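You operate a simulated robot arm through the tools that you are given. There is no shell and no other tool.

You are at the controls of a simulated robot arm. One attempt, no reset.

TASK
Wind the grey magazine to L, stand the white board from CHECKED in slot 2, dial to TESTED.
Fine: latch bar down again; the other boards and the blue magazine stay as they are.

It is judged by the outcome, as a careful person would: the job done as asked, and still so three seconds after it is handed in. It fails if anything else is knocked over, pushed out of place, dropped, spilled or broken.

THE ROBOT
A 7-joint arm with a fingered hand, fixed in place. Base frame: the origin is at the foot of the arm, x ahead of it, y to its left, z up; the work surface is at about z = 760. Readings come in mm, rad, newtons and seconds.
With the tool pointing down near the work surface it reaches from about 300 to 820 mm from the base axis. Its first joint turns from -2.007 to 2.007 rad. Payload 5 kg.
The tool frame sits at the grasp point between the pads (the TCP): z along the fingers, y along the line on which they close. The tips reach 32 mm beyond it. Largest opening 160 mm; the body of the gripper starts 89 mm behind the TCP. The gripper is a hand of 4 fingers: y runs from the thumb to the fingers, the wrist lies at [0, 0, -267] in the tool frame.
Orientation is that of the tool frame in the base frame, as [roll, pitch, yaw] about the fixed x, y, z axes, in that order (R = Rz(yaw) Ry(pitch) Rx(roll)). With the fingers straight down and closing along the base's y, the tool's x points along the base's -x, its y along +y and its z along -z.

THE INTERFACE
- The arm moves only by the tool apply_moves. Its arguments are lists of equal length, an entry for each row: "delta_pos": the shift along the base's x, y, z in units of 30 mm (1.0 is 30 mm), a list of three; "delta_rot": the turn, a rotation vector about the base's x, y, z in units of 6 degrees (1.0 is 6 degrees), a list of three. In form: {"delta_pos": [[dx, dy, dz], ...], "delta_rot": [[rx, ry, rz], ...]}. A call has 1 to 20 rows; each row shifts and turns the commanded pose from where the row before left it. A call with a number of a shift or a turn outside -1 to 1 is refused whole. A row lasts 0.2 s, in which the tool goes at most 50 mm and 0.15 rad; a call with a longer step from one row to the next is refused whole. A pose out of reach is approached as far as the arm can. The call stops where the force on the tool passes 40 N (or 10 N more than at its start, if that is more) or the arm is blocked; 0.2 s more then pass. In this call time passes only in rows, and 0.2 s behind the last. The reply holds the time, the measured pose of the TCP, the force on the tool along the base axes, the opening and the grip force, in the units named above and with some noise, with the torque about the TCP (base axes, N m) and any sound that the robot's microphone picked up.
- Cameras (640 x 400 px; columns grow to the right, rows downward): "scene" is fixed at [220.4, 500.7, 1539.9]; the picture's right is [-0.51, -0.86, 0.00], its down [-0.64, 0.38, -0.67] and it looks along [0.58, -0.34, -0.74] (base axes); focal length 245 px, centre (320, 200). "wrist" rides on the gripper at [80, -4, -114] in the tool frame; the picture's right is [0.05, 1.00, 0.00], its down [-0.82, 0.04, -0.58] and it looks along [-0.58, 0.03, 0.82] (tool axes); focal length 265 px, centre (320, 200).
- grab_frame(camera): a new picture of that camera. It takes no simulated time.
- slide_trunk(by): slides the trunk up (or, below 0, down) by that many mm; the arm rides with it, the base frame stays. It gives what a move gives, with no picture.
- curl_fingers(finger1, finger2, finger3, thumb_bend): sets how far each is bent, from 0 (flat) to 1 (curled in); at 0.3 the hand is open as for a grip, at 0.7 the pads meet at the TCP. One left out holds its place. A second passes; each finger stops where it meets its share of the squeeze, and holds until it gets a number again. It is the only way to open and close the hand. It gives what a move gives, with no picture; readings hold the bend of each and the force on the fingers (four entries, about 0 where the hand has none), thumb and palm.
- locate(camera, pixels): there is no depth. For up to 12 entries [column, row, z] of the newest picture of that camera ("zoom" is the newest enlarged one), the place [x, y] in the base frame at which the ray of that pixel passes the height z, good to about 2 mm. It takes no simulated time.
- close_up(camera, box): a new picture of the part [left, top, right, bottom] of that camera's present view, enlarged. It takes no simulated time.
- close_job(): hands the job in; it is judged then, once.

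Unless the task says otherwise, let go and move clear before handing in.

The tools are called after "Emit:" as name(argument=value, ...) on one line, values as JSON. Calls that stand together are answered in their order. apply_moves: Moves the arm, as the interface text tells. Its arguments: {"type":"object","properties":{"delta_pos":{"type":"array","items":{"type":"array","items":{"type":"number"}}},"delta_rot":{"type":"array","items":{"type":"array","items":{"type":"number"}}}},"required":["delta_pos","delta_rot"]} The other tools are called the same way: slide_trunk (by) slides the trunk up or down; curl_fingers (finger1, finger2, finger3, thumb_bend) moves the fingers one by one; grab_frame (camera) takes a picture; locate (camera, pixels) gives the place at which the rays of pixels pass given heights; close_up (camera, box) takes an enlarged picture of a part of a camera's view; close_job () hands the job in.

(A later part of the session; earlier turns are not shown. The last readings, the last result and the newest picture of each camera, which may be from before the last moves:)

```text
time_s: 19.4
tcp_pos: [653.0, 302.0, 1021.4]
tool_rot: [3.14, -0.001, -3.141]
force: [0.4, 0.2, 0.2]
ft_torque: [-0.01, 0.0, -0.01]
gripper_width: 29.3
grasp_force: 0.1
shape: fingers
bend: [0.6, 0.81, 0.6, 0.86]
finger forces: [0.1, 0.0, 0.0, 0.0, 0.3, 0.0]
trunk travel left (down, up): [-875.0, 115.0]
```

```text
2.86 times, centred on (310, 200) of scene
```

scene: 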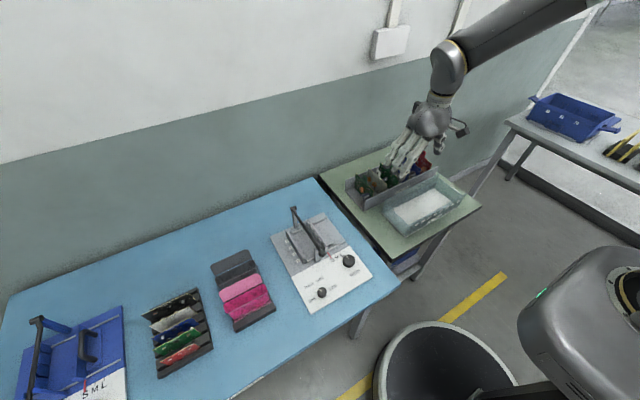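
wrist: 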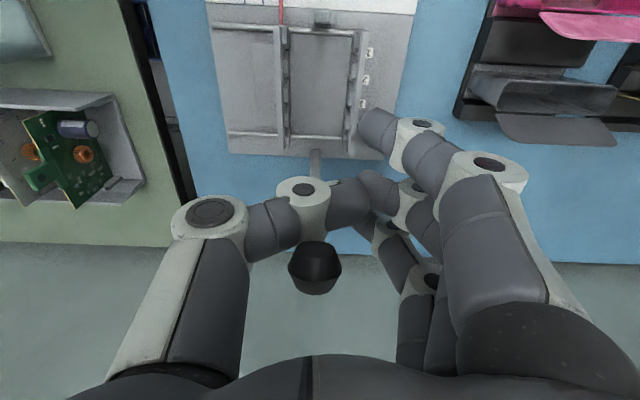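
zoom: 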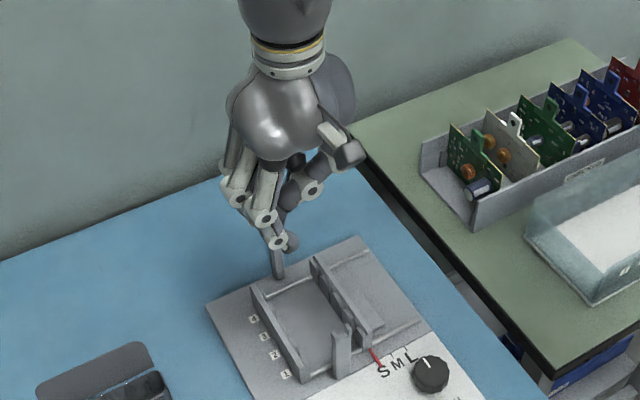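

Now at roughly 65° and stable. I'll push on toward vertical.

Emit:
apply_moves(delta_pos=[[0.51, 0, 0.19], [0.51, 0, 0.177], [0.473, 0, 0.16], [0.5, 0, 0.1], [0.5, 0, 0.03]], delta_rot=[[0, 0, 0], [0, 0, 0], [0, 0, 0], [0, 0, 0], [0, 0, 0]])

Emit:
grab_frame(camera="wrist")

Emit:
close_up(camera="scene", box=[240, 110, 380, 250])

```text
time_s: 20.6
tcp_pos: [729.8, 302.7, 1042.0]
tool_rot: [-3.142, -0.001, -3.141]
force: [-0.3, 0.5, -0.2]
ft_torque: [0.0, 0.0, -0.02]
gripper_width: 29.2
grasp_force: 0.1
shape: fingers
bend: [0.6, 0.81, 0.6, 0.86]
finger forces: [0.0, 0.0, 0.0, 0.0, 0.0, 0.0]
trunk travel left (down, up): [-875.0, 115.0]
```

```text
taken
```

wrist: 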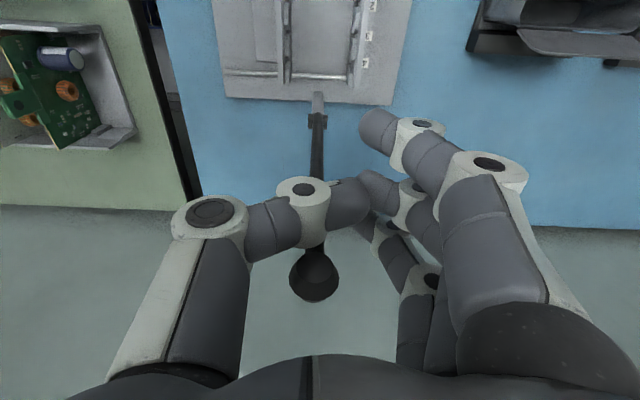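

```text
2.86 times, centred on (310, 180) of scene
```

zoom: 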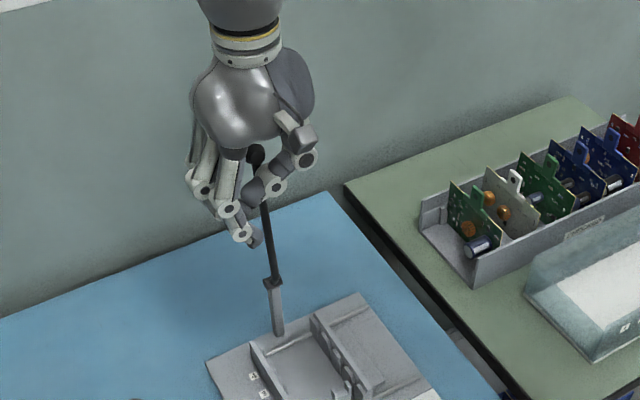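

The bar is near vertical with the ball at wrist (314,275). I'll push a little farther to see whether it tips past centre and rests.

Emit:
apply_moves(delta_pos=[[0.3, 0, -0.1], [0.3, 0, -0.2]], delta_rot=[[0, 0, 0], [0, 0, 0]])

Emit:
grab_frame(camera="wrist")

Emit:
close_up(camera="scene", box=[240, 110, 380, 250])

```text
time_s: 21.2
tcp_pos: [744.6, 300.8, 1034.2]
tool_rot: [3.141, -0.001, 3.142]
force: [-0.1, -0.3, 0.6]
ft_torque: [-0.03, -0.01, -0.04]
gripper_width: 29.4
grasp_force: 0.0
shape: fingers
bend: [0.6, 0.81, 0.6, 0.86]
finger forces: [0.1, 0.0, 0.0, 0.0, 0.1, 0.0]
trunk travel left (down, up): [-875.0, 115.0]
```

```text
taken
```

wrist: 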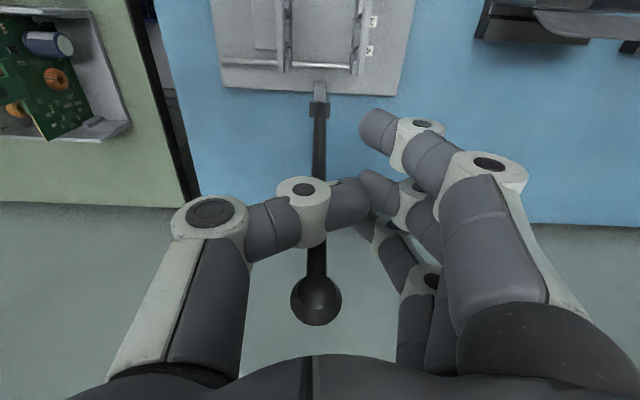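

```text
2.86 times, centred on (310, 180) of scene
```

zoom: 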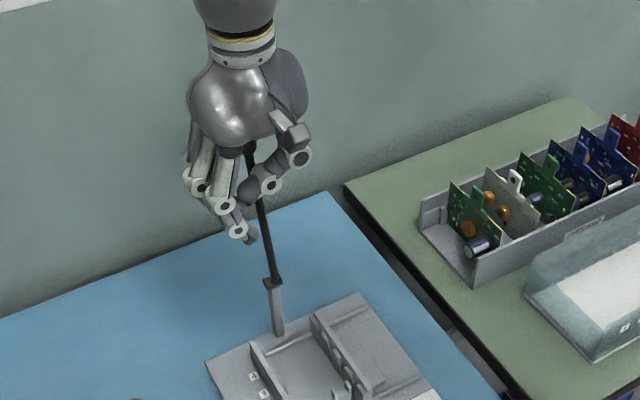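

The ball is at about x=760 now, slightly past the hinge. I'll back the fingers off a little to see whether it stays.

Emit:
apply_moves(delta_pos=[[-0.25, 0, 0]], delta_rot=[[0, 0, 0]])

Emit:
grab_frame(camera="wrist")

Emit:
close_up(camera="scene", box=[240, 110, 380, 250])

```text
time_s: 21.6
tcp_pos: [738.6, 300.6, 1033.1]
tool_rot: [-3.141, 0.0, 3.14]
force: [0.6, 0.9, -0.6]
ft_torque: [-0.01, -0.01, 0.01]
gripper_width: 29.2
grasp_force: 0.0
shape: fingers
bend: [0.6, 0.81, 0.6, 0.86]
finger forces: [0.1, 0.1, 0.0, 0.1, 0.0, 0.1]
trunk travel left (down, up): [-875.0, 115.0]
```

```text
taken
```

wrist: 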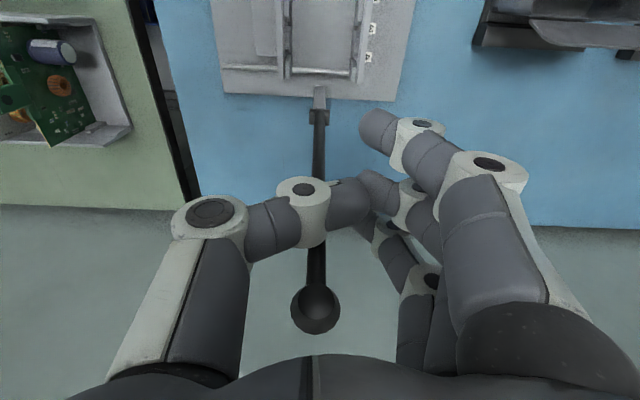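

```text
2.86 times, centred on (310, 180) of scene
```

zoom: 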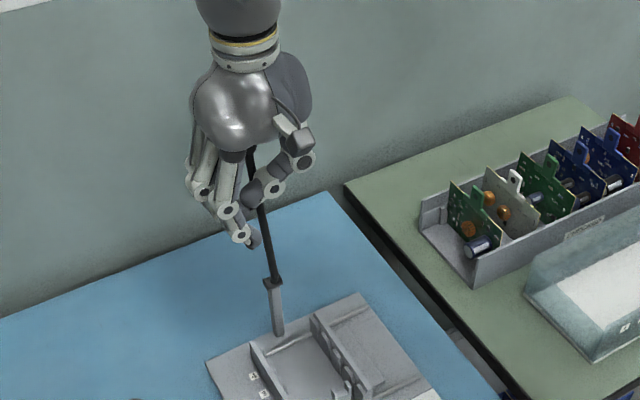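

The bar held still when I backed off. I'll withdraw the hand straight back toward the robot.

Emit:
apply_moves(delta_pos=[[-0.5, 0, 0], [-0.8, 0, 0], [-1, 0, 0.2], [-1, 0, 0.3], [-1, 0, 0.3]], delta_rot=[[0, 0, 0], [0, 0, 0], [0, 0, 0], [0, 0, 0], [0, 0, 0]])

Emit:
grab_frame(camera="wrist")

Emit:
close_up(camera="scene", box=[240, 110, 380, 250])

```text
time_s: 22.8
tcp_pos: [605.9, 301.2, 1058.0]
tool_rot: [3.141, 0.001, 3.141]
force: [-1.0, 0.6, -0.8]
ft_torque: [-0.05, -0.02, 0.03]
gripper_width: 29.5
grasp_force: 0.1
shape: fingers
bend: [0.6, 0.81, 0.6, 0.86]
finger forces: [0.0, 0.0, 0.0, 0.0, 0.1, 0.0]
trunk travel left (down, up): [-875.0, 115.0]
```

```text
taken
```

wrist: 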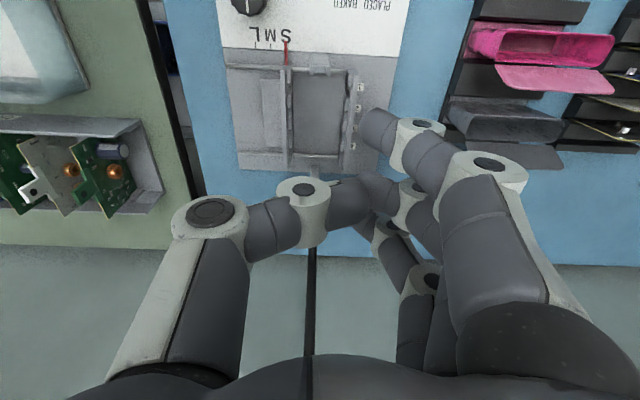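

```text
2.86 times, centred on (310, 180) of scene
```

zoom: 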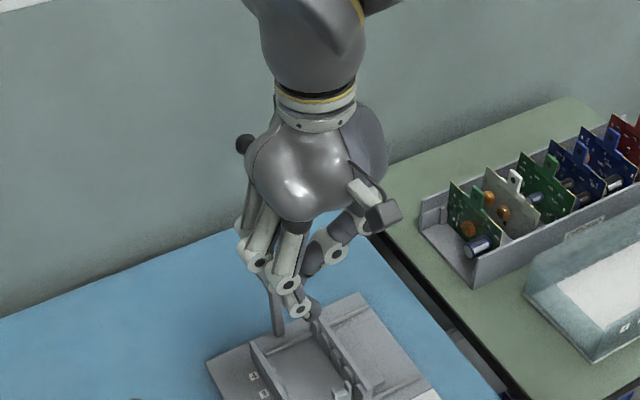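

The latch bar now rests upright by itself (ball at scene (283,160)). Next is the WIDTH knob: triangulated at (508, 216) with its top at z≈801. I'll open the hand and move above it.

Emit:
curl_fingers(finger1=0.5, finger2=0.5, finger3=0.5, thumb_bend=0.5)

Emit:
apply_moves(delta_pos=[[-0.8, -0.7, -0.5], [-0.8, -0.7, -0.8], [-0.8, -0.7, -0.9], [-0.8, -0.7, -0.9], [0, 0, -0.9], [0, 0, -0.9]], delta_rot=[[0, 0, 0], [0, 0, 0], [0, 0, 0], [0, 0, 0], [0, 0, 0], [0, 0, 0]])

Emit:
grab_frame(camera="wrist")

Emit:
grab_frame(camera="scene")

```text
time_s: 23.8
tcp_pos: [607.9, 300.6, 1055.9]
tool_rot: [3.141, -0.001, -3.14]
force: [0.2, 0.3, -0.1]
ft_torque: [0.03, 0.01, -0.01]
gripper_width: 90.5
grasp_force: 0.1
shape: fingers
bend: [0.5, 0.5, 0.5, 0.5]
finger forces: [0.0, 0.1, 0.0, 0.1, 0.1, 0.1]
trunk travel left (down, up): [-875.0, 115.0]
```

```text
time_s: 25.2
tcp_pos: [512.6, 217.4, 910.4]
tool_rot: [-3.14, 0.0, -3.141]
force: [0.2, 0.0, 0.9]
ft_torque: [-0.04, -0.02, 0.02]
gripper_width: 90.8
grasp_force: 0.0
shape: fingers
bend: [0.5, 0.5, 0.5, 0.5]
finger forces: [0.0, 0.0, 0.1, 0.1, 0.1, 0.0]
trunk travel left (down, up): [-875.0, 115.0]
```

```text
taken
```

wrist: 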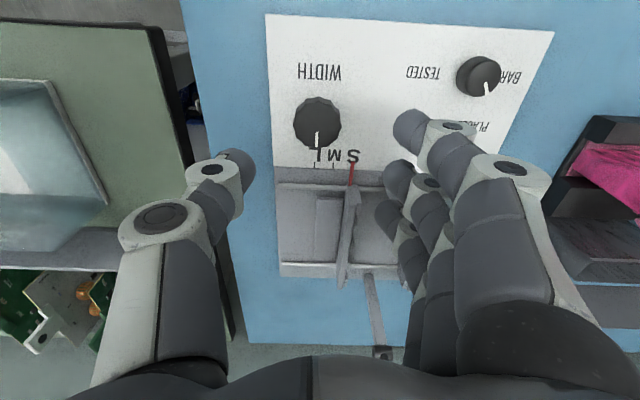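

```text
taken
```

scene: 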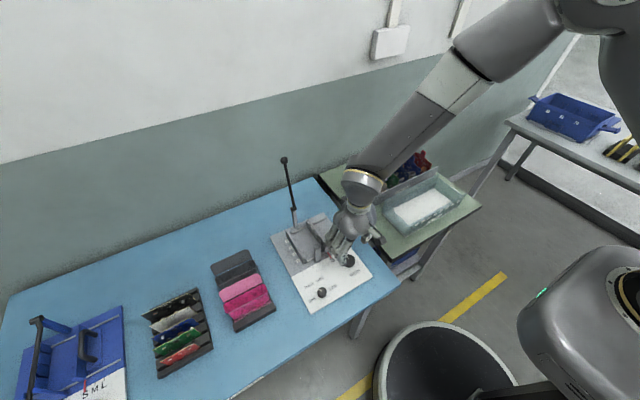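

The bar stands upright in the scene at (285,160)–(295,222). The knob shows at wrist (318,122); I'll measure its centre.

Emit:
close_up(camera="wrist", box=[265, 75, 375, 185])

Emit:
locate(camera="zoom", pixels=[[185, 200, 801], [365, 200, 801], [275, 270, 801], [275, 100, 790], [280, 175, 801], [320, 200, 801]])

```text
3.64 times, centred on (320, 130) of wrist
```

zoom: 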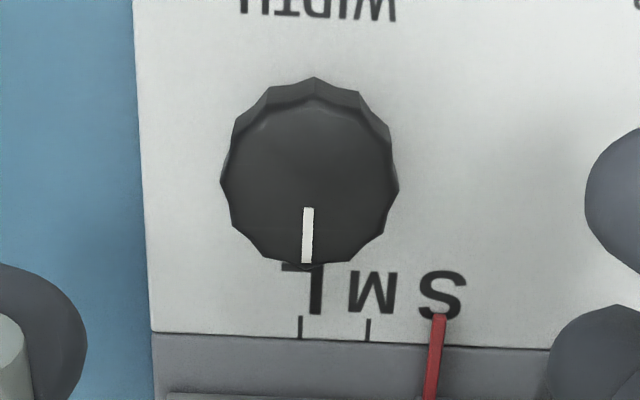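

```text
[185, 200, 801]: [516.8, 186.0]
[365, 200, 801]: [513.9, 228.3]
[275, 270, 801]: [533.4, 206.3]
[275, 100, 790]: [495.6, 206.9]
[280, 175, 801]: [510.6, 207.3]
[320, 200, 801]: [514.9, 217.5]
```

The knob centre is about (510.5, 215). Descending over it in stages.

Emit:
apply_moves(delta_pos=[[-0.06, -0.07, -0.9], [0, 0, -0.9], [0, 0, -0.9]], delta_rot=[[0, 0, 0], [0, 0, 0], [0, 0, 0]])

Emit:
grab_frame(camera="wrist")

Emit:
close_up(camera="scene", box=[290, 210, 390, 310])

```text
time_s: 26.0
tcp_pos: [511.0, 214.0, 831.4]
tool_rot: [-3.141, 0.0, -3.14]
force: [-0.2, -0.5, -0.2]
ft_torque: [0.02, 0.03, 0.01]
gripper_width: 90.7
grasp_force: 0.0
shape: fingers
bend: [0.5, 0.5, 0.5, 0.5]
finger forces: [0.0, 0.1, 0.1, 0.1, 0.1, 0.1]
trunk travel left (down, up): [-875.0, 115.0]
```

```text
taken
```

wrist: 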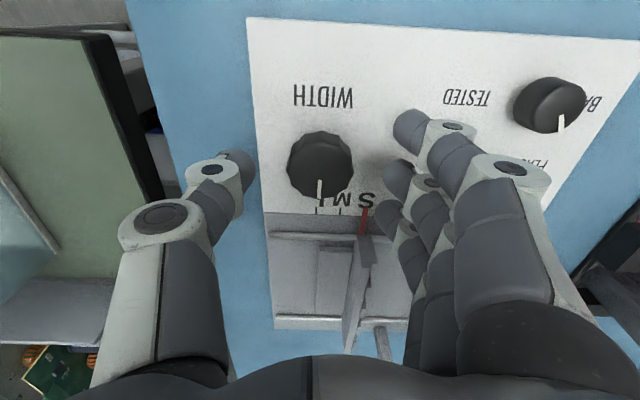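

```text
4.00 times, centred on (340, 260) of scene
```

zoom: 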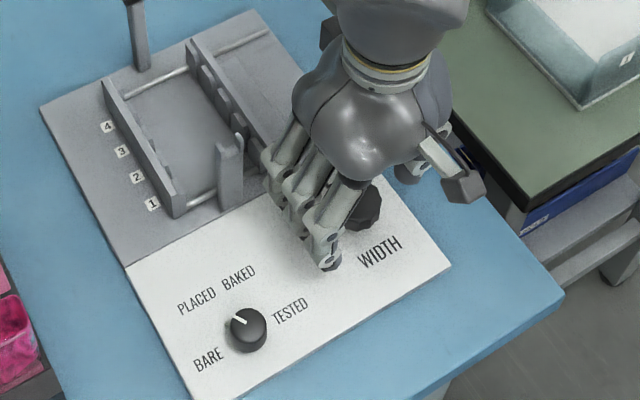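

The knob sits between thumb and fingers. I'll lower another 18 mm and close thumb and middle finger on it.

Emit:
apply_moves(delta_pos=[[0, 0.03, -0.3], [0, 0, -0.3]], delta_rot=[[0, 0, 0], [0, 0, 0]])

Emit:
curl_fingers(finger1=0.5, finger2=0.7, finger3=0.5, thumb_bend=0.7)

Emit:
grab_frame(camera="wrist")

Emit:
close_up(camera="scene", box=[290, 210, 390, 310])

```text
time_s: 26.6
tcp_pos: [511.6, 215.4, 811.2]
tool_rot: [3.141, 0.0, -3.14]
force: [0.4, 0.7, 0.1]
ft_torque: [-0.02, -0.03, -0.03]
gripper_width: 90.7
grasp_force: 0.0
shape: fingers
bend: [0.5, 0.5, 0.5, 0.5]
finger forces: [0.1, 0.0, 0.0, 0.1, 0.1, 0.0]
trunk travel left (down, up): [-875.0, 115.0]
```

```text
time_s: 27.6
tcp_pos: [512.1, 213.5, 811.8]
tool_rot: [-3.141, 0.0, 3.14]
force: [-1.5, -5.5, -8.4]
ft_torque: [0.07, 0.04, -0.04]
gripper_width: 70.1
grasp_force: 11.7
shape: fingers
bend: [0.5, 0.61, 0.5, 0.64]
finger forces: [0.1, 8.2, 0.1, 0.1, 14.6, 0.0]
trunk travel left (down, up): [-875.0, 115.0]
```

```text
taken
```

wrist: 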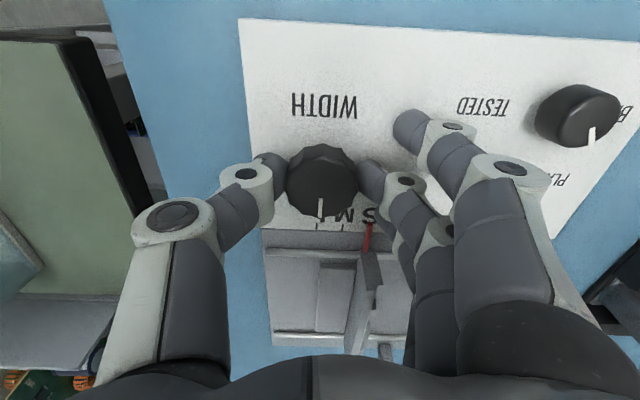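

```text
4.00 times, centred on (340, 260) of scene
```

zoom: 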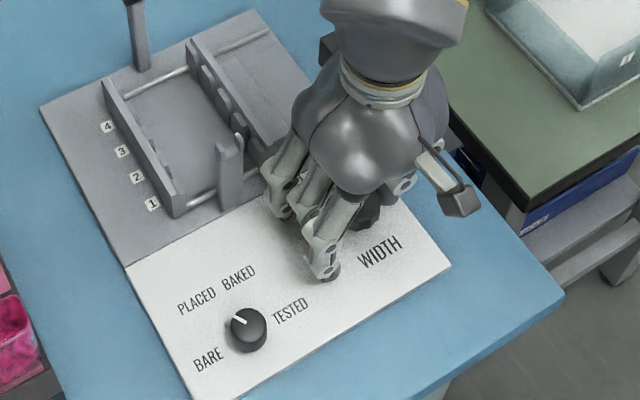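

The knob is gripped (8–15 N). I'll try a small 18° turn counter-clockwise (from above) and see which way the red pointer goes.

Emit:
apply_moves(delta_pos=[[0, 0, 0], [0, 0, 0], [0, 0, 0]], delta_rot=[[0, 0, 1], [0, 0, 1], [0, 0, 1]])

Emit:
grab_frame(camera="wrist")

Emit:
close_up(camera="scene", box=[290, 210, 390, 310])

```text
time_s: 28.4
tcp_pos: [509.9, 214.5, 813.0]
tool_rot: [-3.141, -0.001, -2.827]
force: [-4.1, -10.9, -2.6]
ft_torque: [-0.23, 0.1, -0.45]
gripper_width: 70.4
grasp_force: 13.3
shape: fingers
bend: [0.5, 0.61, 0.5, 0.65]
finger forces: [0.0, 8.2, 0.0, 0.0, 17.9, 0.0]
trunk travel left (down, up): [-875.0, 115.0]
```

```text
taken
```

wrist: 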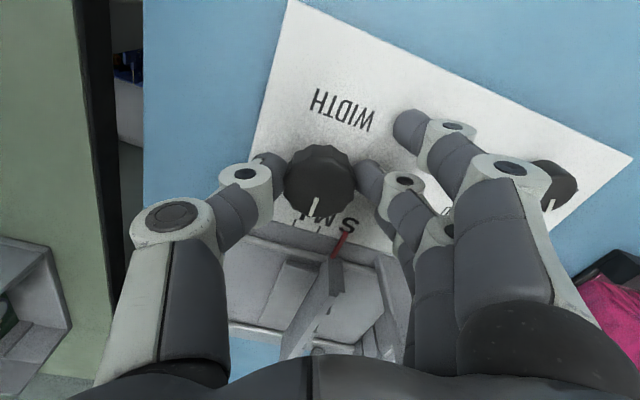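

```text
4.00 times, centred on (340, 260) of scene
```

zoom: 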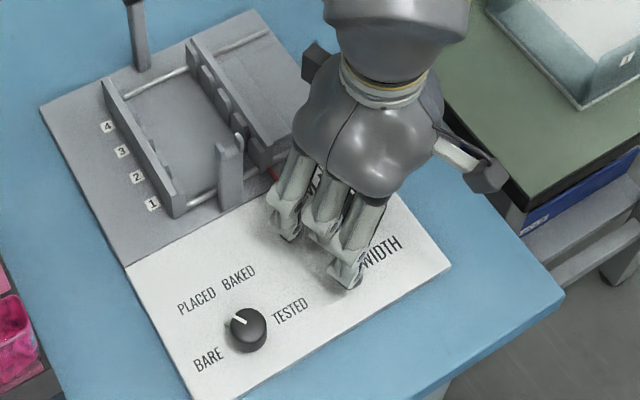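

The knob resisted (−0.45 N m) and its line did not follow, so that is the S end stop. I'll turn clockwise instead.

Emit:
apply_moves(delta_pos=[[0, 0, 0], [0, 0, 0], [0, 0, 0], [0, 0, 0], [0, 0, 0], [0, 0, 0]], delta_rot=[[0, 0, -1], [0, 0, -1], [0, 0, -1], [0, 0, -1], [0, 0, -1], [0, 0, -1]])

Emit:
grab_frame(camera="wrist")

Emit:
close_up(camera="scene", box=[290, 210, 390, 310])

```text
time_s: 29.8
tcp_pos: [510.1, 214.9, 811.3]
tool_rot: [3.141, -0.001, 2.825]
force: [-0.7, -7.0, 7.9]
ft_torque: [-0.14, 0.02, -0.02]
gripper_width: 69.9
grasp_force: 13.9
shape: fingers
bend: [0.5, 0.61, 0.5, 0.65]
finger forces: [0.0, 10.0, 0.1, 0.0, 17.6, 0.0]
trunk travel left (down, up): [-875.0, 115.0]
```

```text
taken
```

wrist: 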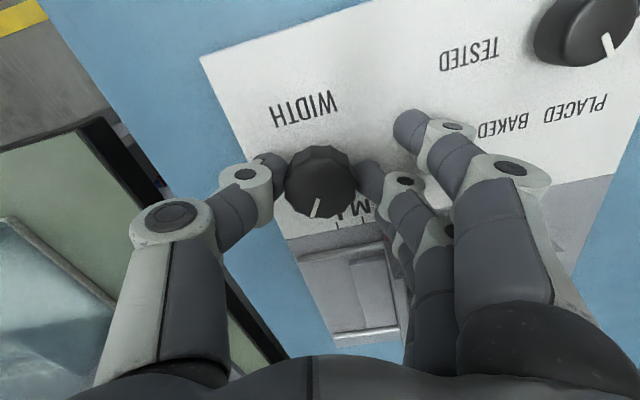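

```text
4.00 times, centred on (340, 260) of scene
```

zoom: 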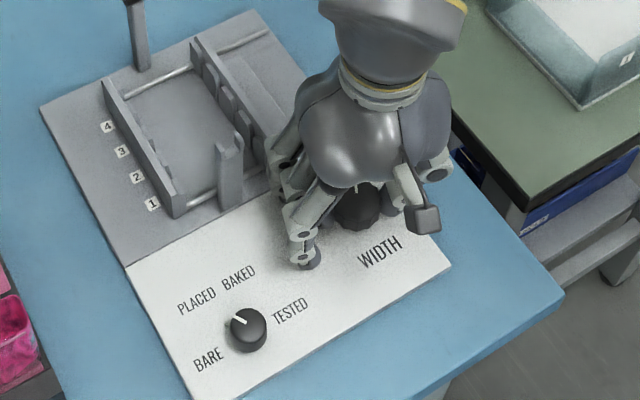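

The knob turned with the hand clockwise (its line kept the same angle in the wrist view). I'll tuck the outer fingers in a bit and keep turning clockwise, watching the pointer.

Emit:
curl_fingers(finger1=0.57, finger3=0.57)

Emit:
apply_moves(delta_pos=[[0, 0, 0], [0, 0, 0], [0, 0, 0], [0, 0, 0], [0, 0, 0]], delta_rot=[[0, 0, -1], [0, 0, -1], [0, 0, -1], [0, 0, -1], [0, 0, -1]])

Emit:
grab_frame(camera="wrist")

Emit:
close_up(camera="scene", box=[280, 205, 380, 305])

```text
time_s: 30.8
tcp_pos: [510.4, 215.2, 812.2]
tool_rot: [-3.14, -0.001, 2.827]
force: [-2.5, -5.5, 8.8]
ft_torque: [-0.11, 0.02, 0.01]
gripper_width: 59.2
grasp_force: 13.5
shape: fingers
bend: [0.56, 0.61, 0.56, 0.66]
finger forces: [0.1, 10.5, 0.0, 0.0, 16.5, 0.0]
trunk travel left (down, up): [-875.0, 115.0]
```

```text
time_s: 32.0
tcp_pos: [509.0, 216.3, 811.4]
tool_rot: [3.139, 0.0, 2.302]
force: [-3.0, -2.2, 5.8]
ft_torque: [0.02, 0.01, -0.01]
gripper_width: 58.6
grasp_force: 13.0
shape: fingers
bend: [0.56, 0.61, 0.56, 0.66]
finger forces: [0.1, 11.3, 0.0, 0.0, 14.2, 0.0]
trunk travel left (down, up): [-875.0, 115.0]
```

```text
taken
```

wrist: 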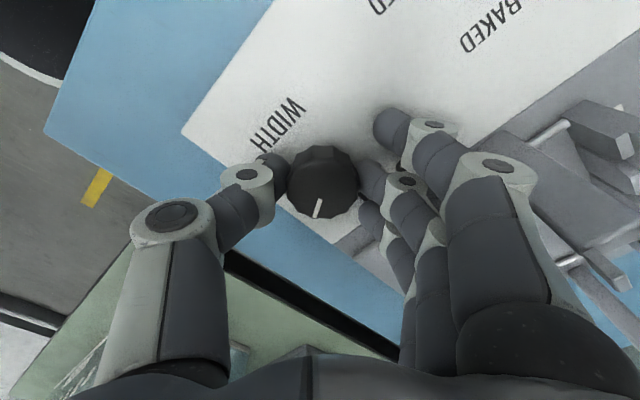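

```text
4.00 times, centred on (330, 255) of scene
```

zoom: 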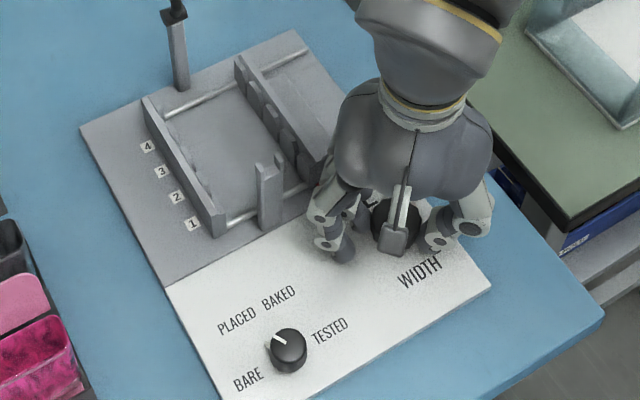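

The knob keeps turning with the hand and the moving wall has started to shift right. I'll turn another 42° clockwise.

Emit:
apply_moves(delta_pos=[[0, 0, 0], [0, 0, 0], [0, 0, 0], [0, 0, 0], [0, 0, 0], [0, 0, 0], [0, 0, 0]], delta_rot=[[0, 0, -1], [0, 0, -1], [0, 0, -1], [0, 0, -1], [0, 0, -1], [0, 0, -1], [0, 0, -1]])

Emit:
grab_frame(camera="wrist")

Emit:
close_up(camera="scene", box=[280, 205, 380, 305])

```text
time_s: 33.6
tcp_pos: [511.2, 216.7, 811.5]
tool_rot: [3.142, 0.0, 1.57]
force: [-3.1, 11.4, -2.8]
ft_torque: [0.32, -0.07, 0.02]
gripper_width: 58.3
grasp_force: 11.7
shape: fingers
bend: [0.56, 0.61, 0.56, 0.66]
finger forces: [0.0, 10.3, 0.0, 0.0, 13.7, 0.0]
trunk travel left (down, up): [-875.0, 115.0]
```

```text
taken
```

wrist: 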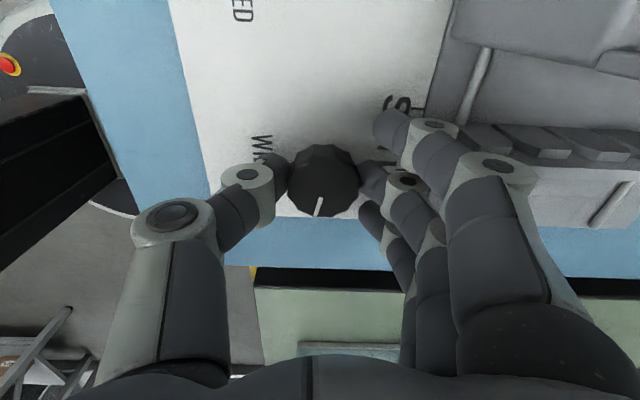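

```text
4.00 times, centred on (330, 255) of scene
```

zoom: 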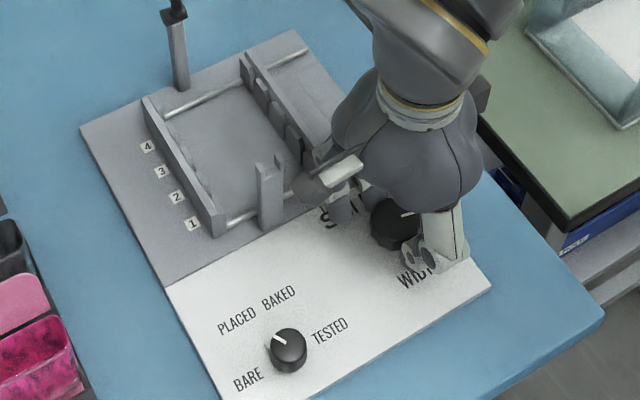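

The knob has turned about 108° in all. I'll release, lift, and measure how far the pointer has gone.

Emit:
curl_fingers(finger1=0.5, finger2=0.5, finger3=0.5, thumb_bend=0.5)

Emit:
apply_moves(delta_pos=[[0, 0, 0.5], [0, 0, 1], [0, 0, 1], [0, 0, 0], [0, 0, 0], [0, 0, 0], [0, 0, 0], [0, 0, 0], [0, 0, 0], [0, 0, 0], [0, 0, 0], [0, 0, 0], [0, 0, 0], [0, 0, 0], [0, 0, 0], [0, 0, 0], [0, 0, 0], [0, 0, 0]], delta_rot=[[0, 0, 0], [0, 0, 0], [0, 0, 0], [0, 0, 1], [0, 0, 1], [0, 0, 1], [0, 0, 1], [0, 0, 1], [0, 0, 1], [0, 0, 1], [0, 0, 1], [0, 0, 1], [0, 0, 1], [0, 0, 1], [0, 0, 1], [0, 0, 1], [0, 0, 1], [0, 0, 1]])

Emit:
grab_frame(camera="wrist")

Emit:
close_up(camera="scene", box=[280, 205, 380, 305])

```text
time_s: 34.6
tcp_pos: [510.8, 214.5, 811.6]
tool_rot: [-3.141, -0.001, 1.572]
force: [0.8, 0.6, 0.6]
ft_torque: [0.03, -0.03, 0.0]
gripper_width: 90.6
grasp_force: 0.1
shape: fingers
bend: [0.5, 0.5, 0.5, 0.5]
finger forces: [0.0, 0.0, 0.0, 0.1, 0.0, 0.0]
trunk travel left (down, up): [-875.0, 115.0]
```

```text
time_s: 38.4
tcp_pos: [511.6, 215.5, 885.7]
tool_rot: [3.141, -0.001, -3.139]
force: [0.1, 0.0, 0.7]
ft_torque: [0.04, -0.02, 0.03]
gripper_width: 90.3
grasp_force: 0.1
shape: fingers
bend: [0.5, 0.5, 0.5, 0.5]
finger forces: [0.0, 0.1, 0.0, 0.1, 0.1, 0.0]
trunk travel left (down, up): [-875.0, 115.0]
```

```text
taken
```

wrist: 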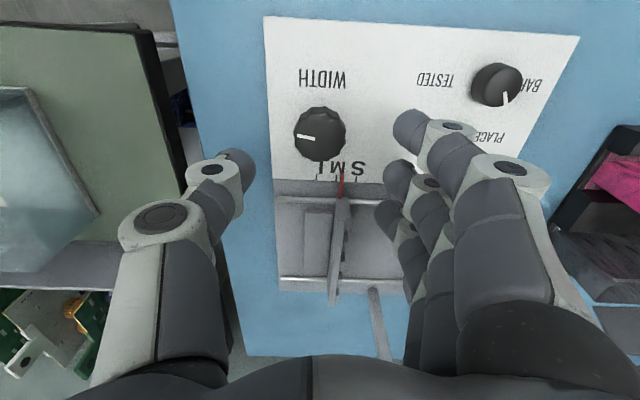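

```text
4.00 times, centred on (330, 255) of scene
```

zoom: 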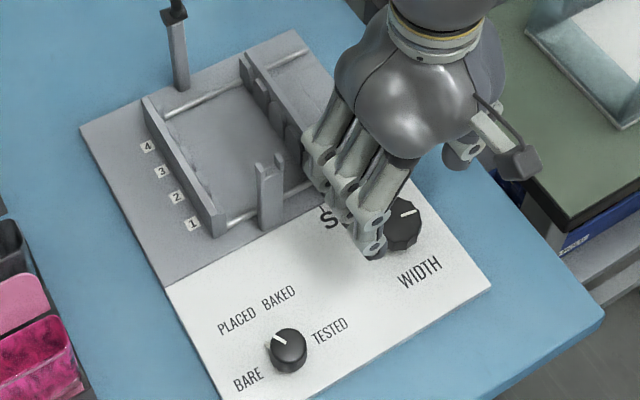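

The knob line now points left in the wrist view (about 90° clockwise). I'll zoom on the scale.

Emit:
close_up(camera="wrist", box=[270, 90, 400, 210])

Emit:
locate(camera="zoom", pixels=[[235, 150, 801], [140, 157, 801], [160, 303, 770], [232, 303, 770], [350, 300, 770], [252, 275, 790]])

```text
3.33 times, centred on (335, 150) of wrist
```

zoom: 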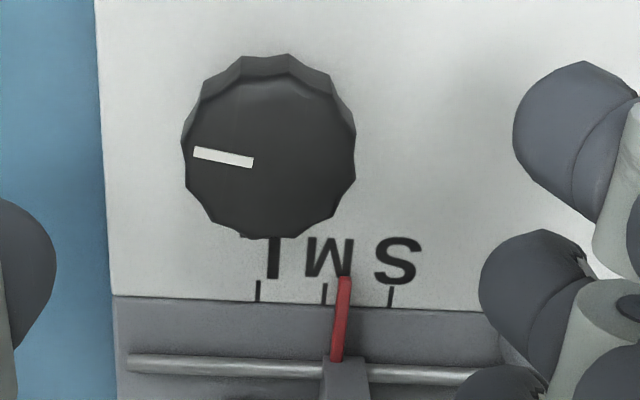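

```text
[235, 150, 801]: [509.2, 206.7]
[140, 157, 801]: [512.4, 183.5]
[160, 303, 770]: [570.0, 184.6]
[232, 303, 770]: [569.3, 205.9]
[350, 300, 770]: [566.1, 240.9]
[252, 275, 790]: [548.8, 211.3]
```

The pointer is ~36% of the way after ~100° of knob turn, so L needs about 270° in total. I'll swing the hand +84°, re-grip, and turn clockwise again.

Emit:
curl_fingers(finger1=0.55, finger2=0.55, finger3=0.55, thumb_bend=0.55)

Emit:
apply_moves(delta_pos=[[0, 0, 0], [0, 0, 0], [0, 0, 0], [0, 0, 0], [0, 0, 0], [0, 0, 0], [0, 0, 0], [0, 0, 0], [0, 0, 0], [0, 0, 0], [0, 0, 0], [0, 0, 0], [0, 0, 0], [0, 0, 0]], delta_rot=[[0, 0, 1], [0, 0, 1], [0, 0, 1], [0, 0, 1], [0, 0, 1], [0, 0, 1], [0, 0, 1], [0, 0, 1], [0, 0, 1], [0, 0, 1], [0, 0, 1], [0, 0, 1], [0, 0, 1], [0, 0, 1]])

Emit:
grab_frame(camera="wrist")

Emit:
close_up(camera="scene", box=[280, 205, 380, 305])

```text
time_s: 39.4
tcp_pos: [511.4, 216.1, 885.9]
tool_rot: [3.141, 0.0, 3.141]
force: [0.0, -0.2, 0.7]
ft_torque: [0.02, -0.02, 0.0]
gripper_width: 72.7
grasp_force: 0.2
shape: fingers
bend: [0.55, 0.55, 0.55, 0.55]
finger forces: [0.0, 0.0, 0.0, 0.0, 0.1, 0.0]
trunk travel left (down, up): [-875.0, 115.0]
```

```text
time_s: 42.4
tcp_pos: [510.9, 215.3, 886.7]
tool_rot: [-3.141, 0.002, -1.675]
force: [-0.4, -0.4, -0.6]
ft_torque: [0.02, -0.03, 0.03]
gripper_width: 72.7
grasp_force: 0.1
shape: fingers
bend: [0.55, 0.55, 0.55, 0.55]
finger forces: [0.1, 0.0, 0.0, 0.0, 0.0, 0.1]
trunk travel left (down, up): [-875.0, 115.0]
```

```text
taken
```

wrist: 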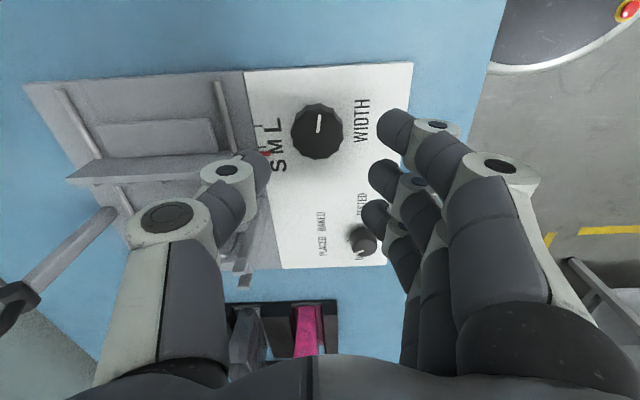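

```text
4.00 times, centred on (330, 255) of scene
```

zoom: 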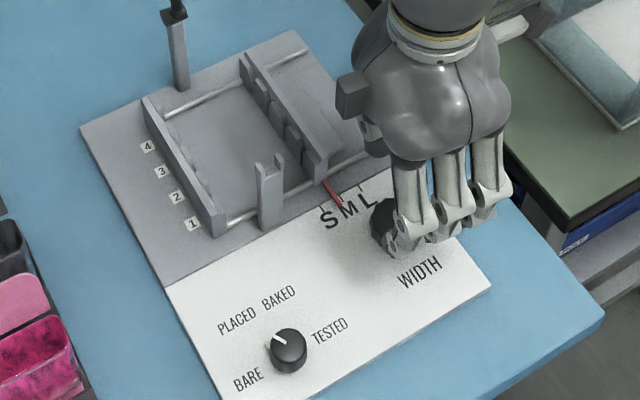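

The hand is turned with fingers toward the robot and thumb toward the scale; the knob is centred at wrist (318,130). Descending to grip.

Emit:
apply_moves(delta_pos=[[0, 0, -0.85], [0, 0, -0.85], [0, 0, -0.78]], delta_rot=[[0, 0, 0], [0, 0, 0], [0, 0, 0]])

Emit:
curl_fingers(finger1=0.56, finger2=0.7, finger3=0.56, thumb_bend=0.7)

Emit:
grab_frame(camera="wrist")

Emit:
close_up(camera="scene", box=[280, 205, 380, 305])

```text
time_s: 43.2
tcp_pos: [512.1, 214.6, 811.1]
tool_rot: [-3.141, 0.0, -1.677]
force: [-0.3, -0.2, 0.5]
ft_torque: [-0.02, -0.03, 0.0]
gripper_width: 72.2
grasp_force: 0.1
shape: fingers
bend: [0.55, 0.55, 0.55, 0.55]
finger forces: [0.1, 0.0, 0.0, 0.0, 0.0, 0.0]
trunk travel left (down, up): [-875.0, 115.0]
```

```text
time_s: 44.2
tcp_pos: [511.8, 215.3, 809.9]
tool_rot: [3.141, 0.001, -1.676]
force: [7.3, -0.7, -6.9]
ft_torque: [0.03, 0.01, 0.04]
gripper_width: 60.3
grasp_force: 12.3
shape: fingers
bend: [0.56, 0.61, 0.56, 0.64]
finger forces: [0.0, 8.6, 0.0, 0.0, 15.9, 0.1]
trunk travel left (down, up): [-875.0, 115.0]
```

```text
taken
```

wrist: 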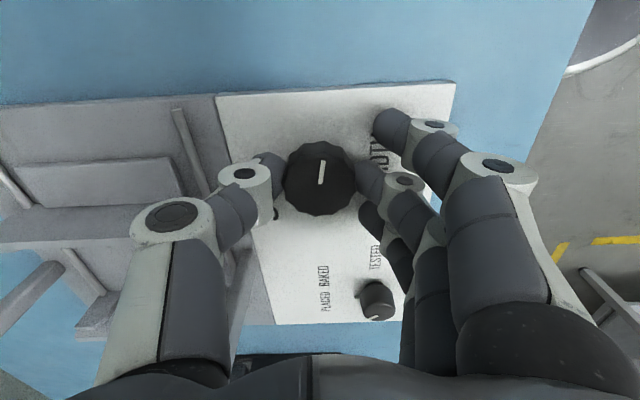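

```text
4.00 times, centred on (330, 255) of scene
```

zoom: 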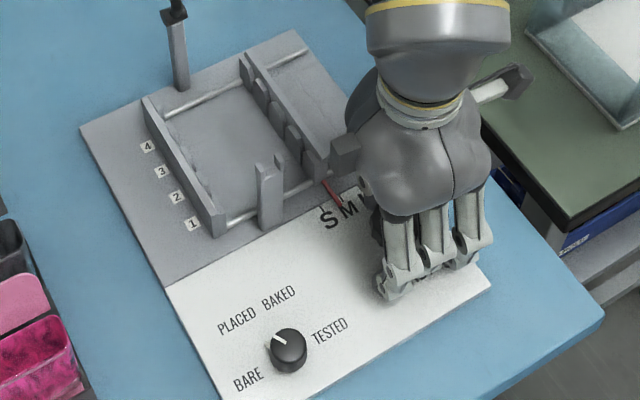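

Gripped again. Turning clockwise 84° now.

Emit:
apply_moves(delta_pos=[[0, 0, 0], [0, 0, 0], [0, 0, 0], [0, 0, 0], [0, 0, 0], [0, 0, 0], [0, 0, 0], [0, 0, 0], [0, 0, 0], [0, 0, 0], [0, 0, 0], [0, 0, 0], [0, 0, 0], [0, 0, 0]], delta_rot=[[0, 0, -1], [0, 0, -1], [0, 0, -1], [0, 0, -1], [0, 0, -1], [0, 0, -1], [0, 0, -1], [0, 0, -1], [0, 0, -1], [0, 0, -1], [0, 0, -1], [0, 0, -1], [0, 0, -1], [0, 0, -1]])

Emit:
grab_frame(camera="wrist")

Emit:
close_up(camera="scene", box=[280, 205, 380, 305])

```text
time_s: 47.2
tcp_pos: [512.0, 216.6, 810.0]
tool_rot: [-3.14, 0.0, 3.138]
force: [10.2, -4.3, -7.4]
ft_torque: [0.07, -0.29, 0.01]
gripper_width: 60.8
grasp_force: 11.6
shape: fingers
bend: [0.56, 0.61, 0.56, 0.64]
finger forces: [0.0, 9.3, 0.0, 0.0, 14.2, 0.0]
trunk travel left (down, up): [-875.0, 115.0]
```

```text
taken
```

wrist: 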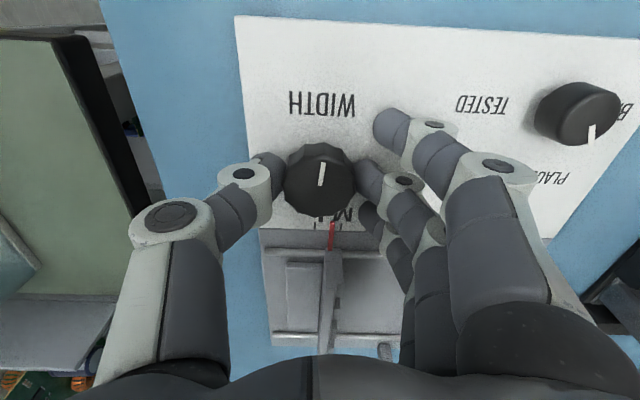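

```text
4.00 times, centred on (330, 255) of scene
```

zoom: 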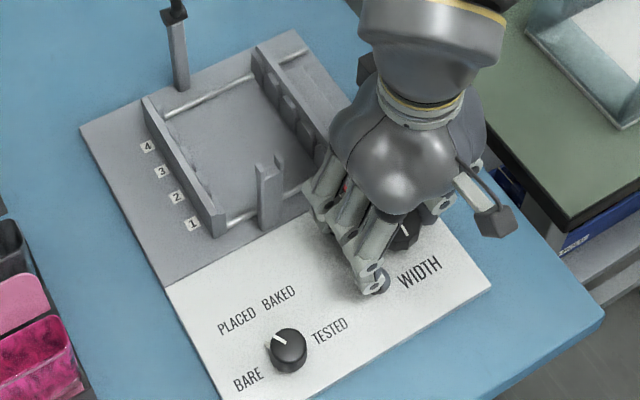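

The knob line now points toward the robot (~185° total) and the pointer is past M. I'll turn another 60°.

Emit:
apply_moves(delta_pos=[[0, 0, 0], [0, 0, 0], [0, 0, 0], [0, 0, 0], [0, 0, 0], [0, 0, 0], [0, 0, 0], [0, 0, 0], [0, 0, 0], [0, 0, 0]], delta_rot=[[0, 0, -1], [0, 0, -1], [0, 0, -1], [0, 0, -1], [0, 0, -1], [0, 0, -1], [0, 0, -1], [0, 0, -1], [0, 0, -1], [0, 0, -1]])

Emit:
grab_frame(camera="wrist")

Emit:
close_up(camera="scene", box=[280, 205, 380, 305])

```text
time_s: 49.4
tcp_pos: [511.3, 214.2, 810.9]
tool_rot: [-3.139, -0.001, 2.093]
force: [2.3, -4.7, -10.1]
ft_torque: [-0.05, -0.16, -0.03]
gripper_width: 59.0
grasp_force: 11.3
shape: fingers
bend: [0.56, 0.6, 0.56, 0.65]
finger forces: [0.0, 10.1, 0.0, 0.1, 11.5, 0.0]
trunk travel left (down, up): [-875.0, 115.0]
```

```text
taken
```

wrist: 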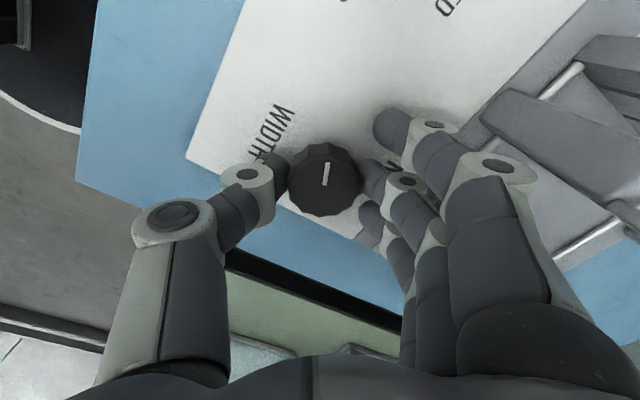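

```text
4.00 times, centred on (330, 255) of scene
```

zoom: 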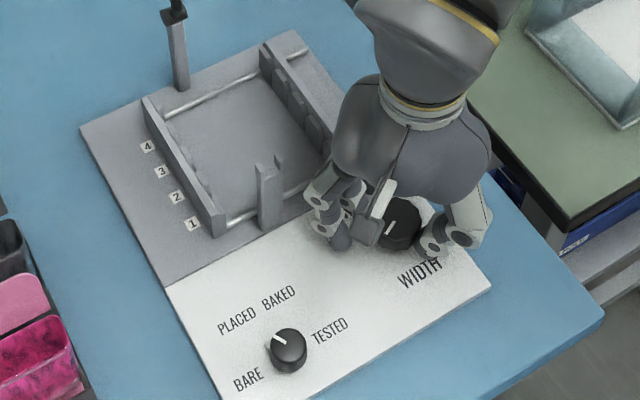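

The wall is nearly at the far side. I'll turn 18° more, then release and read the scale.

Emit:
apply_moves(delta_pos=[[0, 0, 0], [0, 0, 0], [0, 0, 0]], delta_rot=[[0, 0, -1], [0, 0, -1], [0, 0, -1]])

Emit:
curl_fingers(finger1=0.54, finger2=0.54, finger3=0.54, thumb_bend=0.54)

Emit:
apply_moves(delta_pos=[[0, 0, 0.5], [0, 0, 1], [0, 0, 1], [0, 0, 0], [0, 0, 0], [0, 0, 0], [0, 0, 0], [0, 0, 0], [0, 0, 0], [0, 0, 0], [0, 0, 0], [0, 0, 0], [0, 0, 0], [0, 0, 0], [0, 0, 0], [0, 0, 0]], delta_rot=[[0, 0, 0], [0, 0, 0], [0, 0, 0], [0, 0, 1], [0, 0, 1], [0, 0, 1], [0, 0, 1], [0, 0, 1], [0, 0, 1], [0, 0, 1], [0, 0, 1], [0, 0, 1], [0, 0, 1], [0, 0, 1], [0, 0, 1], [0, 0, 1]])

Emit:
grab_frame(camera="wrist")

Emit:
close_up(camera="wrist", box=[270, 90, 400, 210])

Emit:
close_up(camera="scene", box=[280, 205, 380, 305])

```text
time_s: 50.2
tcp_pos: [511.2, 215.0, 811.1]
tool_rot: [3.14, 0.0, 1.776]
force: [1.2, -5.2, -8.0]
ft_torque: [-0.11, -0.19, -0.02]
gripper_width: 58.0
grasp_force: 10.7
shape: fingers
bend: [0.56, 0.6, 0.56, 0.65]
finger forces: [0.0, 10.8, 0.1, 0.1, 11.4, 0.0]
trunk travel left (down, up): [-875.0, 115.0]
```

```text
time_s: 51.2
tcp_pos: [509.7, 215.3, 812.0]
tool_rot: [3.141, -0.001, 1.782]
force: [0.6, -0.6, -0.1]
ft_torque: [-0.01, 0.0, 0.02]
gripper_width: 75.0
grasp_force: 0.1
shape: fingers
bend: [0.54, 0.54, 0.54, 0.54]
finger forces: [0.0, 0.0, 0.0, 0.1, 0.0, 0.1]
trunk travel left (down, up): [-875.0, 115.0]
```

```text
time_s: 54.6
tcp_pos: [510.4, 215.4, 886.8]
tool_rot: [-3.141, 0.0, -3.141]
force: [0.0, -0.4, 0.2]
ft_torque: [-0.02, 0.02, -0.02]
gripper_width: 75.1
grasp_force: 0.0
shape: fingers
bend: [0.54, 0.54, 0.54, 0.54]
finger forces: [0.0, 0.0, 0.0, 0.1, 0.1, 0.0]
trunk travel left (down, up): [-875.0, 115.0]
```

```text
taken
```

wrist: 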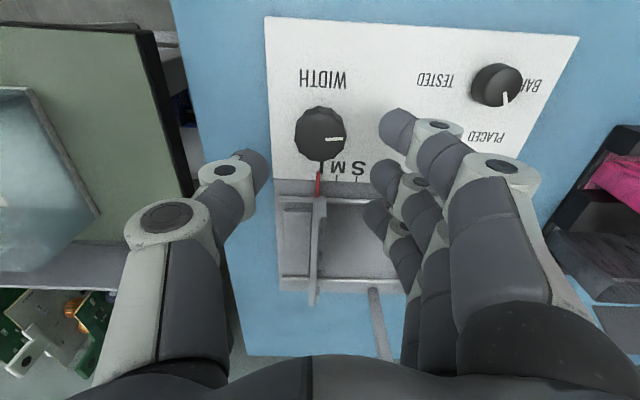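

```text
3.33 times, centred on (335, 150) of wrist
```

zoom: 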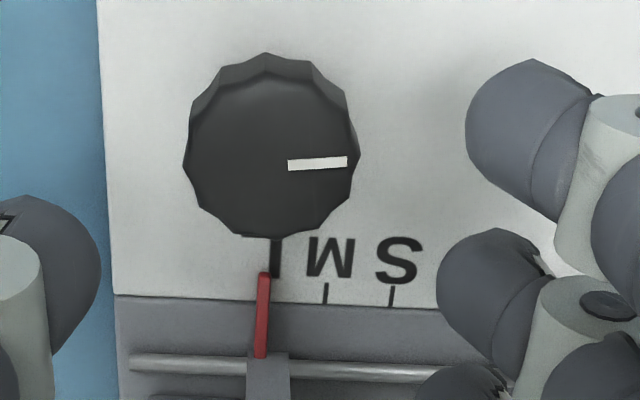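

```text
4.00 times, centred on (330, 255) of scene
```

zoom: 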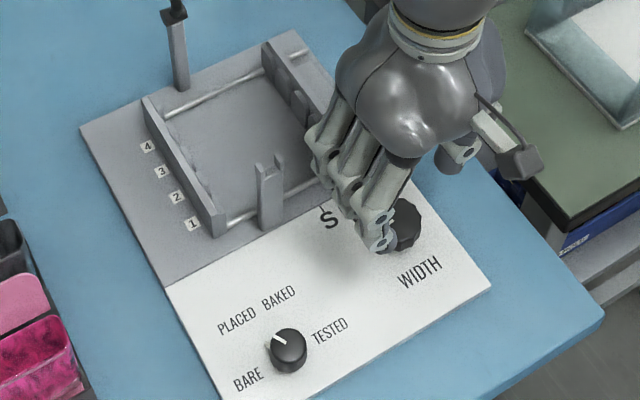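

The pointer at zoom (264,280) is about 1.5 mm short of the L tick (258), and the knob line is ~8° short of 270°. I'll grip once more and turn the last ~9°.

Emit:
apply_moves(delta_pos=[[0.02, 0, -0.85], [0, 0, -0.85], [0, 0, -0.8]], delta_rot=[[0, 0, 0], [0, 0, 0], [0, 0, 0]])

Emit:
curl_fingers(finger1=0.54, finger2=0.7, finger3=0.54, thumb_bend=0.7)

Emit:
grab_frame(camera="wrist")

Emit:
apply_moves(delta_pos=[[0, 0, 0], [0, 0, 0], [0, 0, 0]], delta_rot=[[0, 0, -0.6], [0, 0, -0.6], [0, 0, -0.4]])

Emit:
grab_frame(camera="wrist")

```text
time_s: 55.4
tcp_pos: [510.4, 216.1, 810.0]
tool_rot: [3.139, 0.0, 3.141]
force: [0.2, 0.1, 0.4]
ft_torque: [0.0, -0.05, 0.01]
gripper_width: 74.8
grasp_force: 0.1
shape: fingers
bend: [0.54, 0.54, 0.54, 0.54]
finger forces: [0.0, 0.1, 0.0, 0.1, 0.0, 0.0]
trunk travel left (down, up): [-875.0, 115.0]
```

```text
time_s: 56.4
tcp_pos: [510.5, 214.3, 810.1]
tool_rot: [-3.141, -0.002, 3.14]
force: [-0.4, -5.6, -6.1]
ft_torque: [0.0, 0.02, -0.03]
gripper_width: 62.0
grasp_force: 11.2
shape: fingers
bend: [0.54, 0.61, 0.54, 0.65]
finger forces: [0.0, 8.4, 0.0, 0.0, 14.8, 0.0]
trunk travel left (down, up): [-875.0, 115.0]
```

```text
taken
```

wrist: 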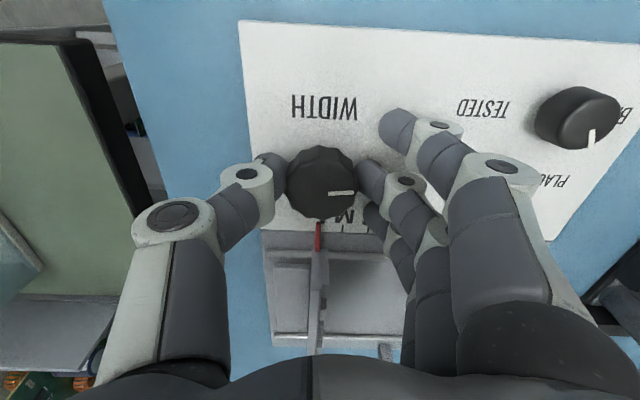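

```text
time_s: 57.2
tcp_pos: [511.2, 214.6, 811.4]
tool_rot: [3.141, -0.002, 2.972]
force: [-5.4, -7.5, -11.9]
ft_torque: [0.03, 0.13, 0.12]
gripper_width: 62.7
grasp_force: 11.7
shape: fingers
bend: [0.54, 0.61, 0.54, 0.65]
finger forces: [0.1, 7.3, 0.0, 0.1, 15.2, 0.1]
trunk travel left (down, up): [-875.0, 115.0]
```

```text
taken
```

wrist: 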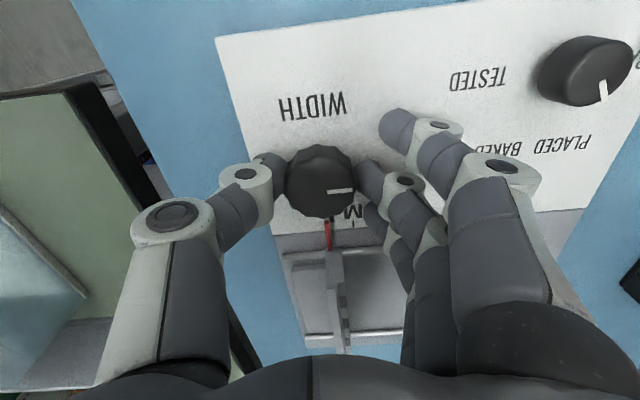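

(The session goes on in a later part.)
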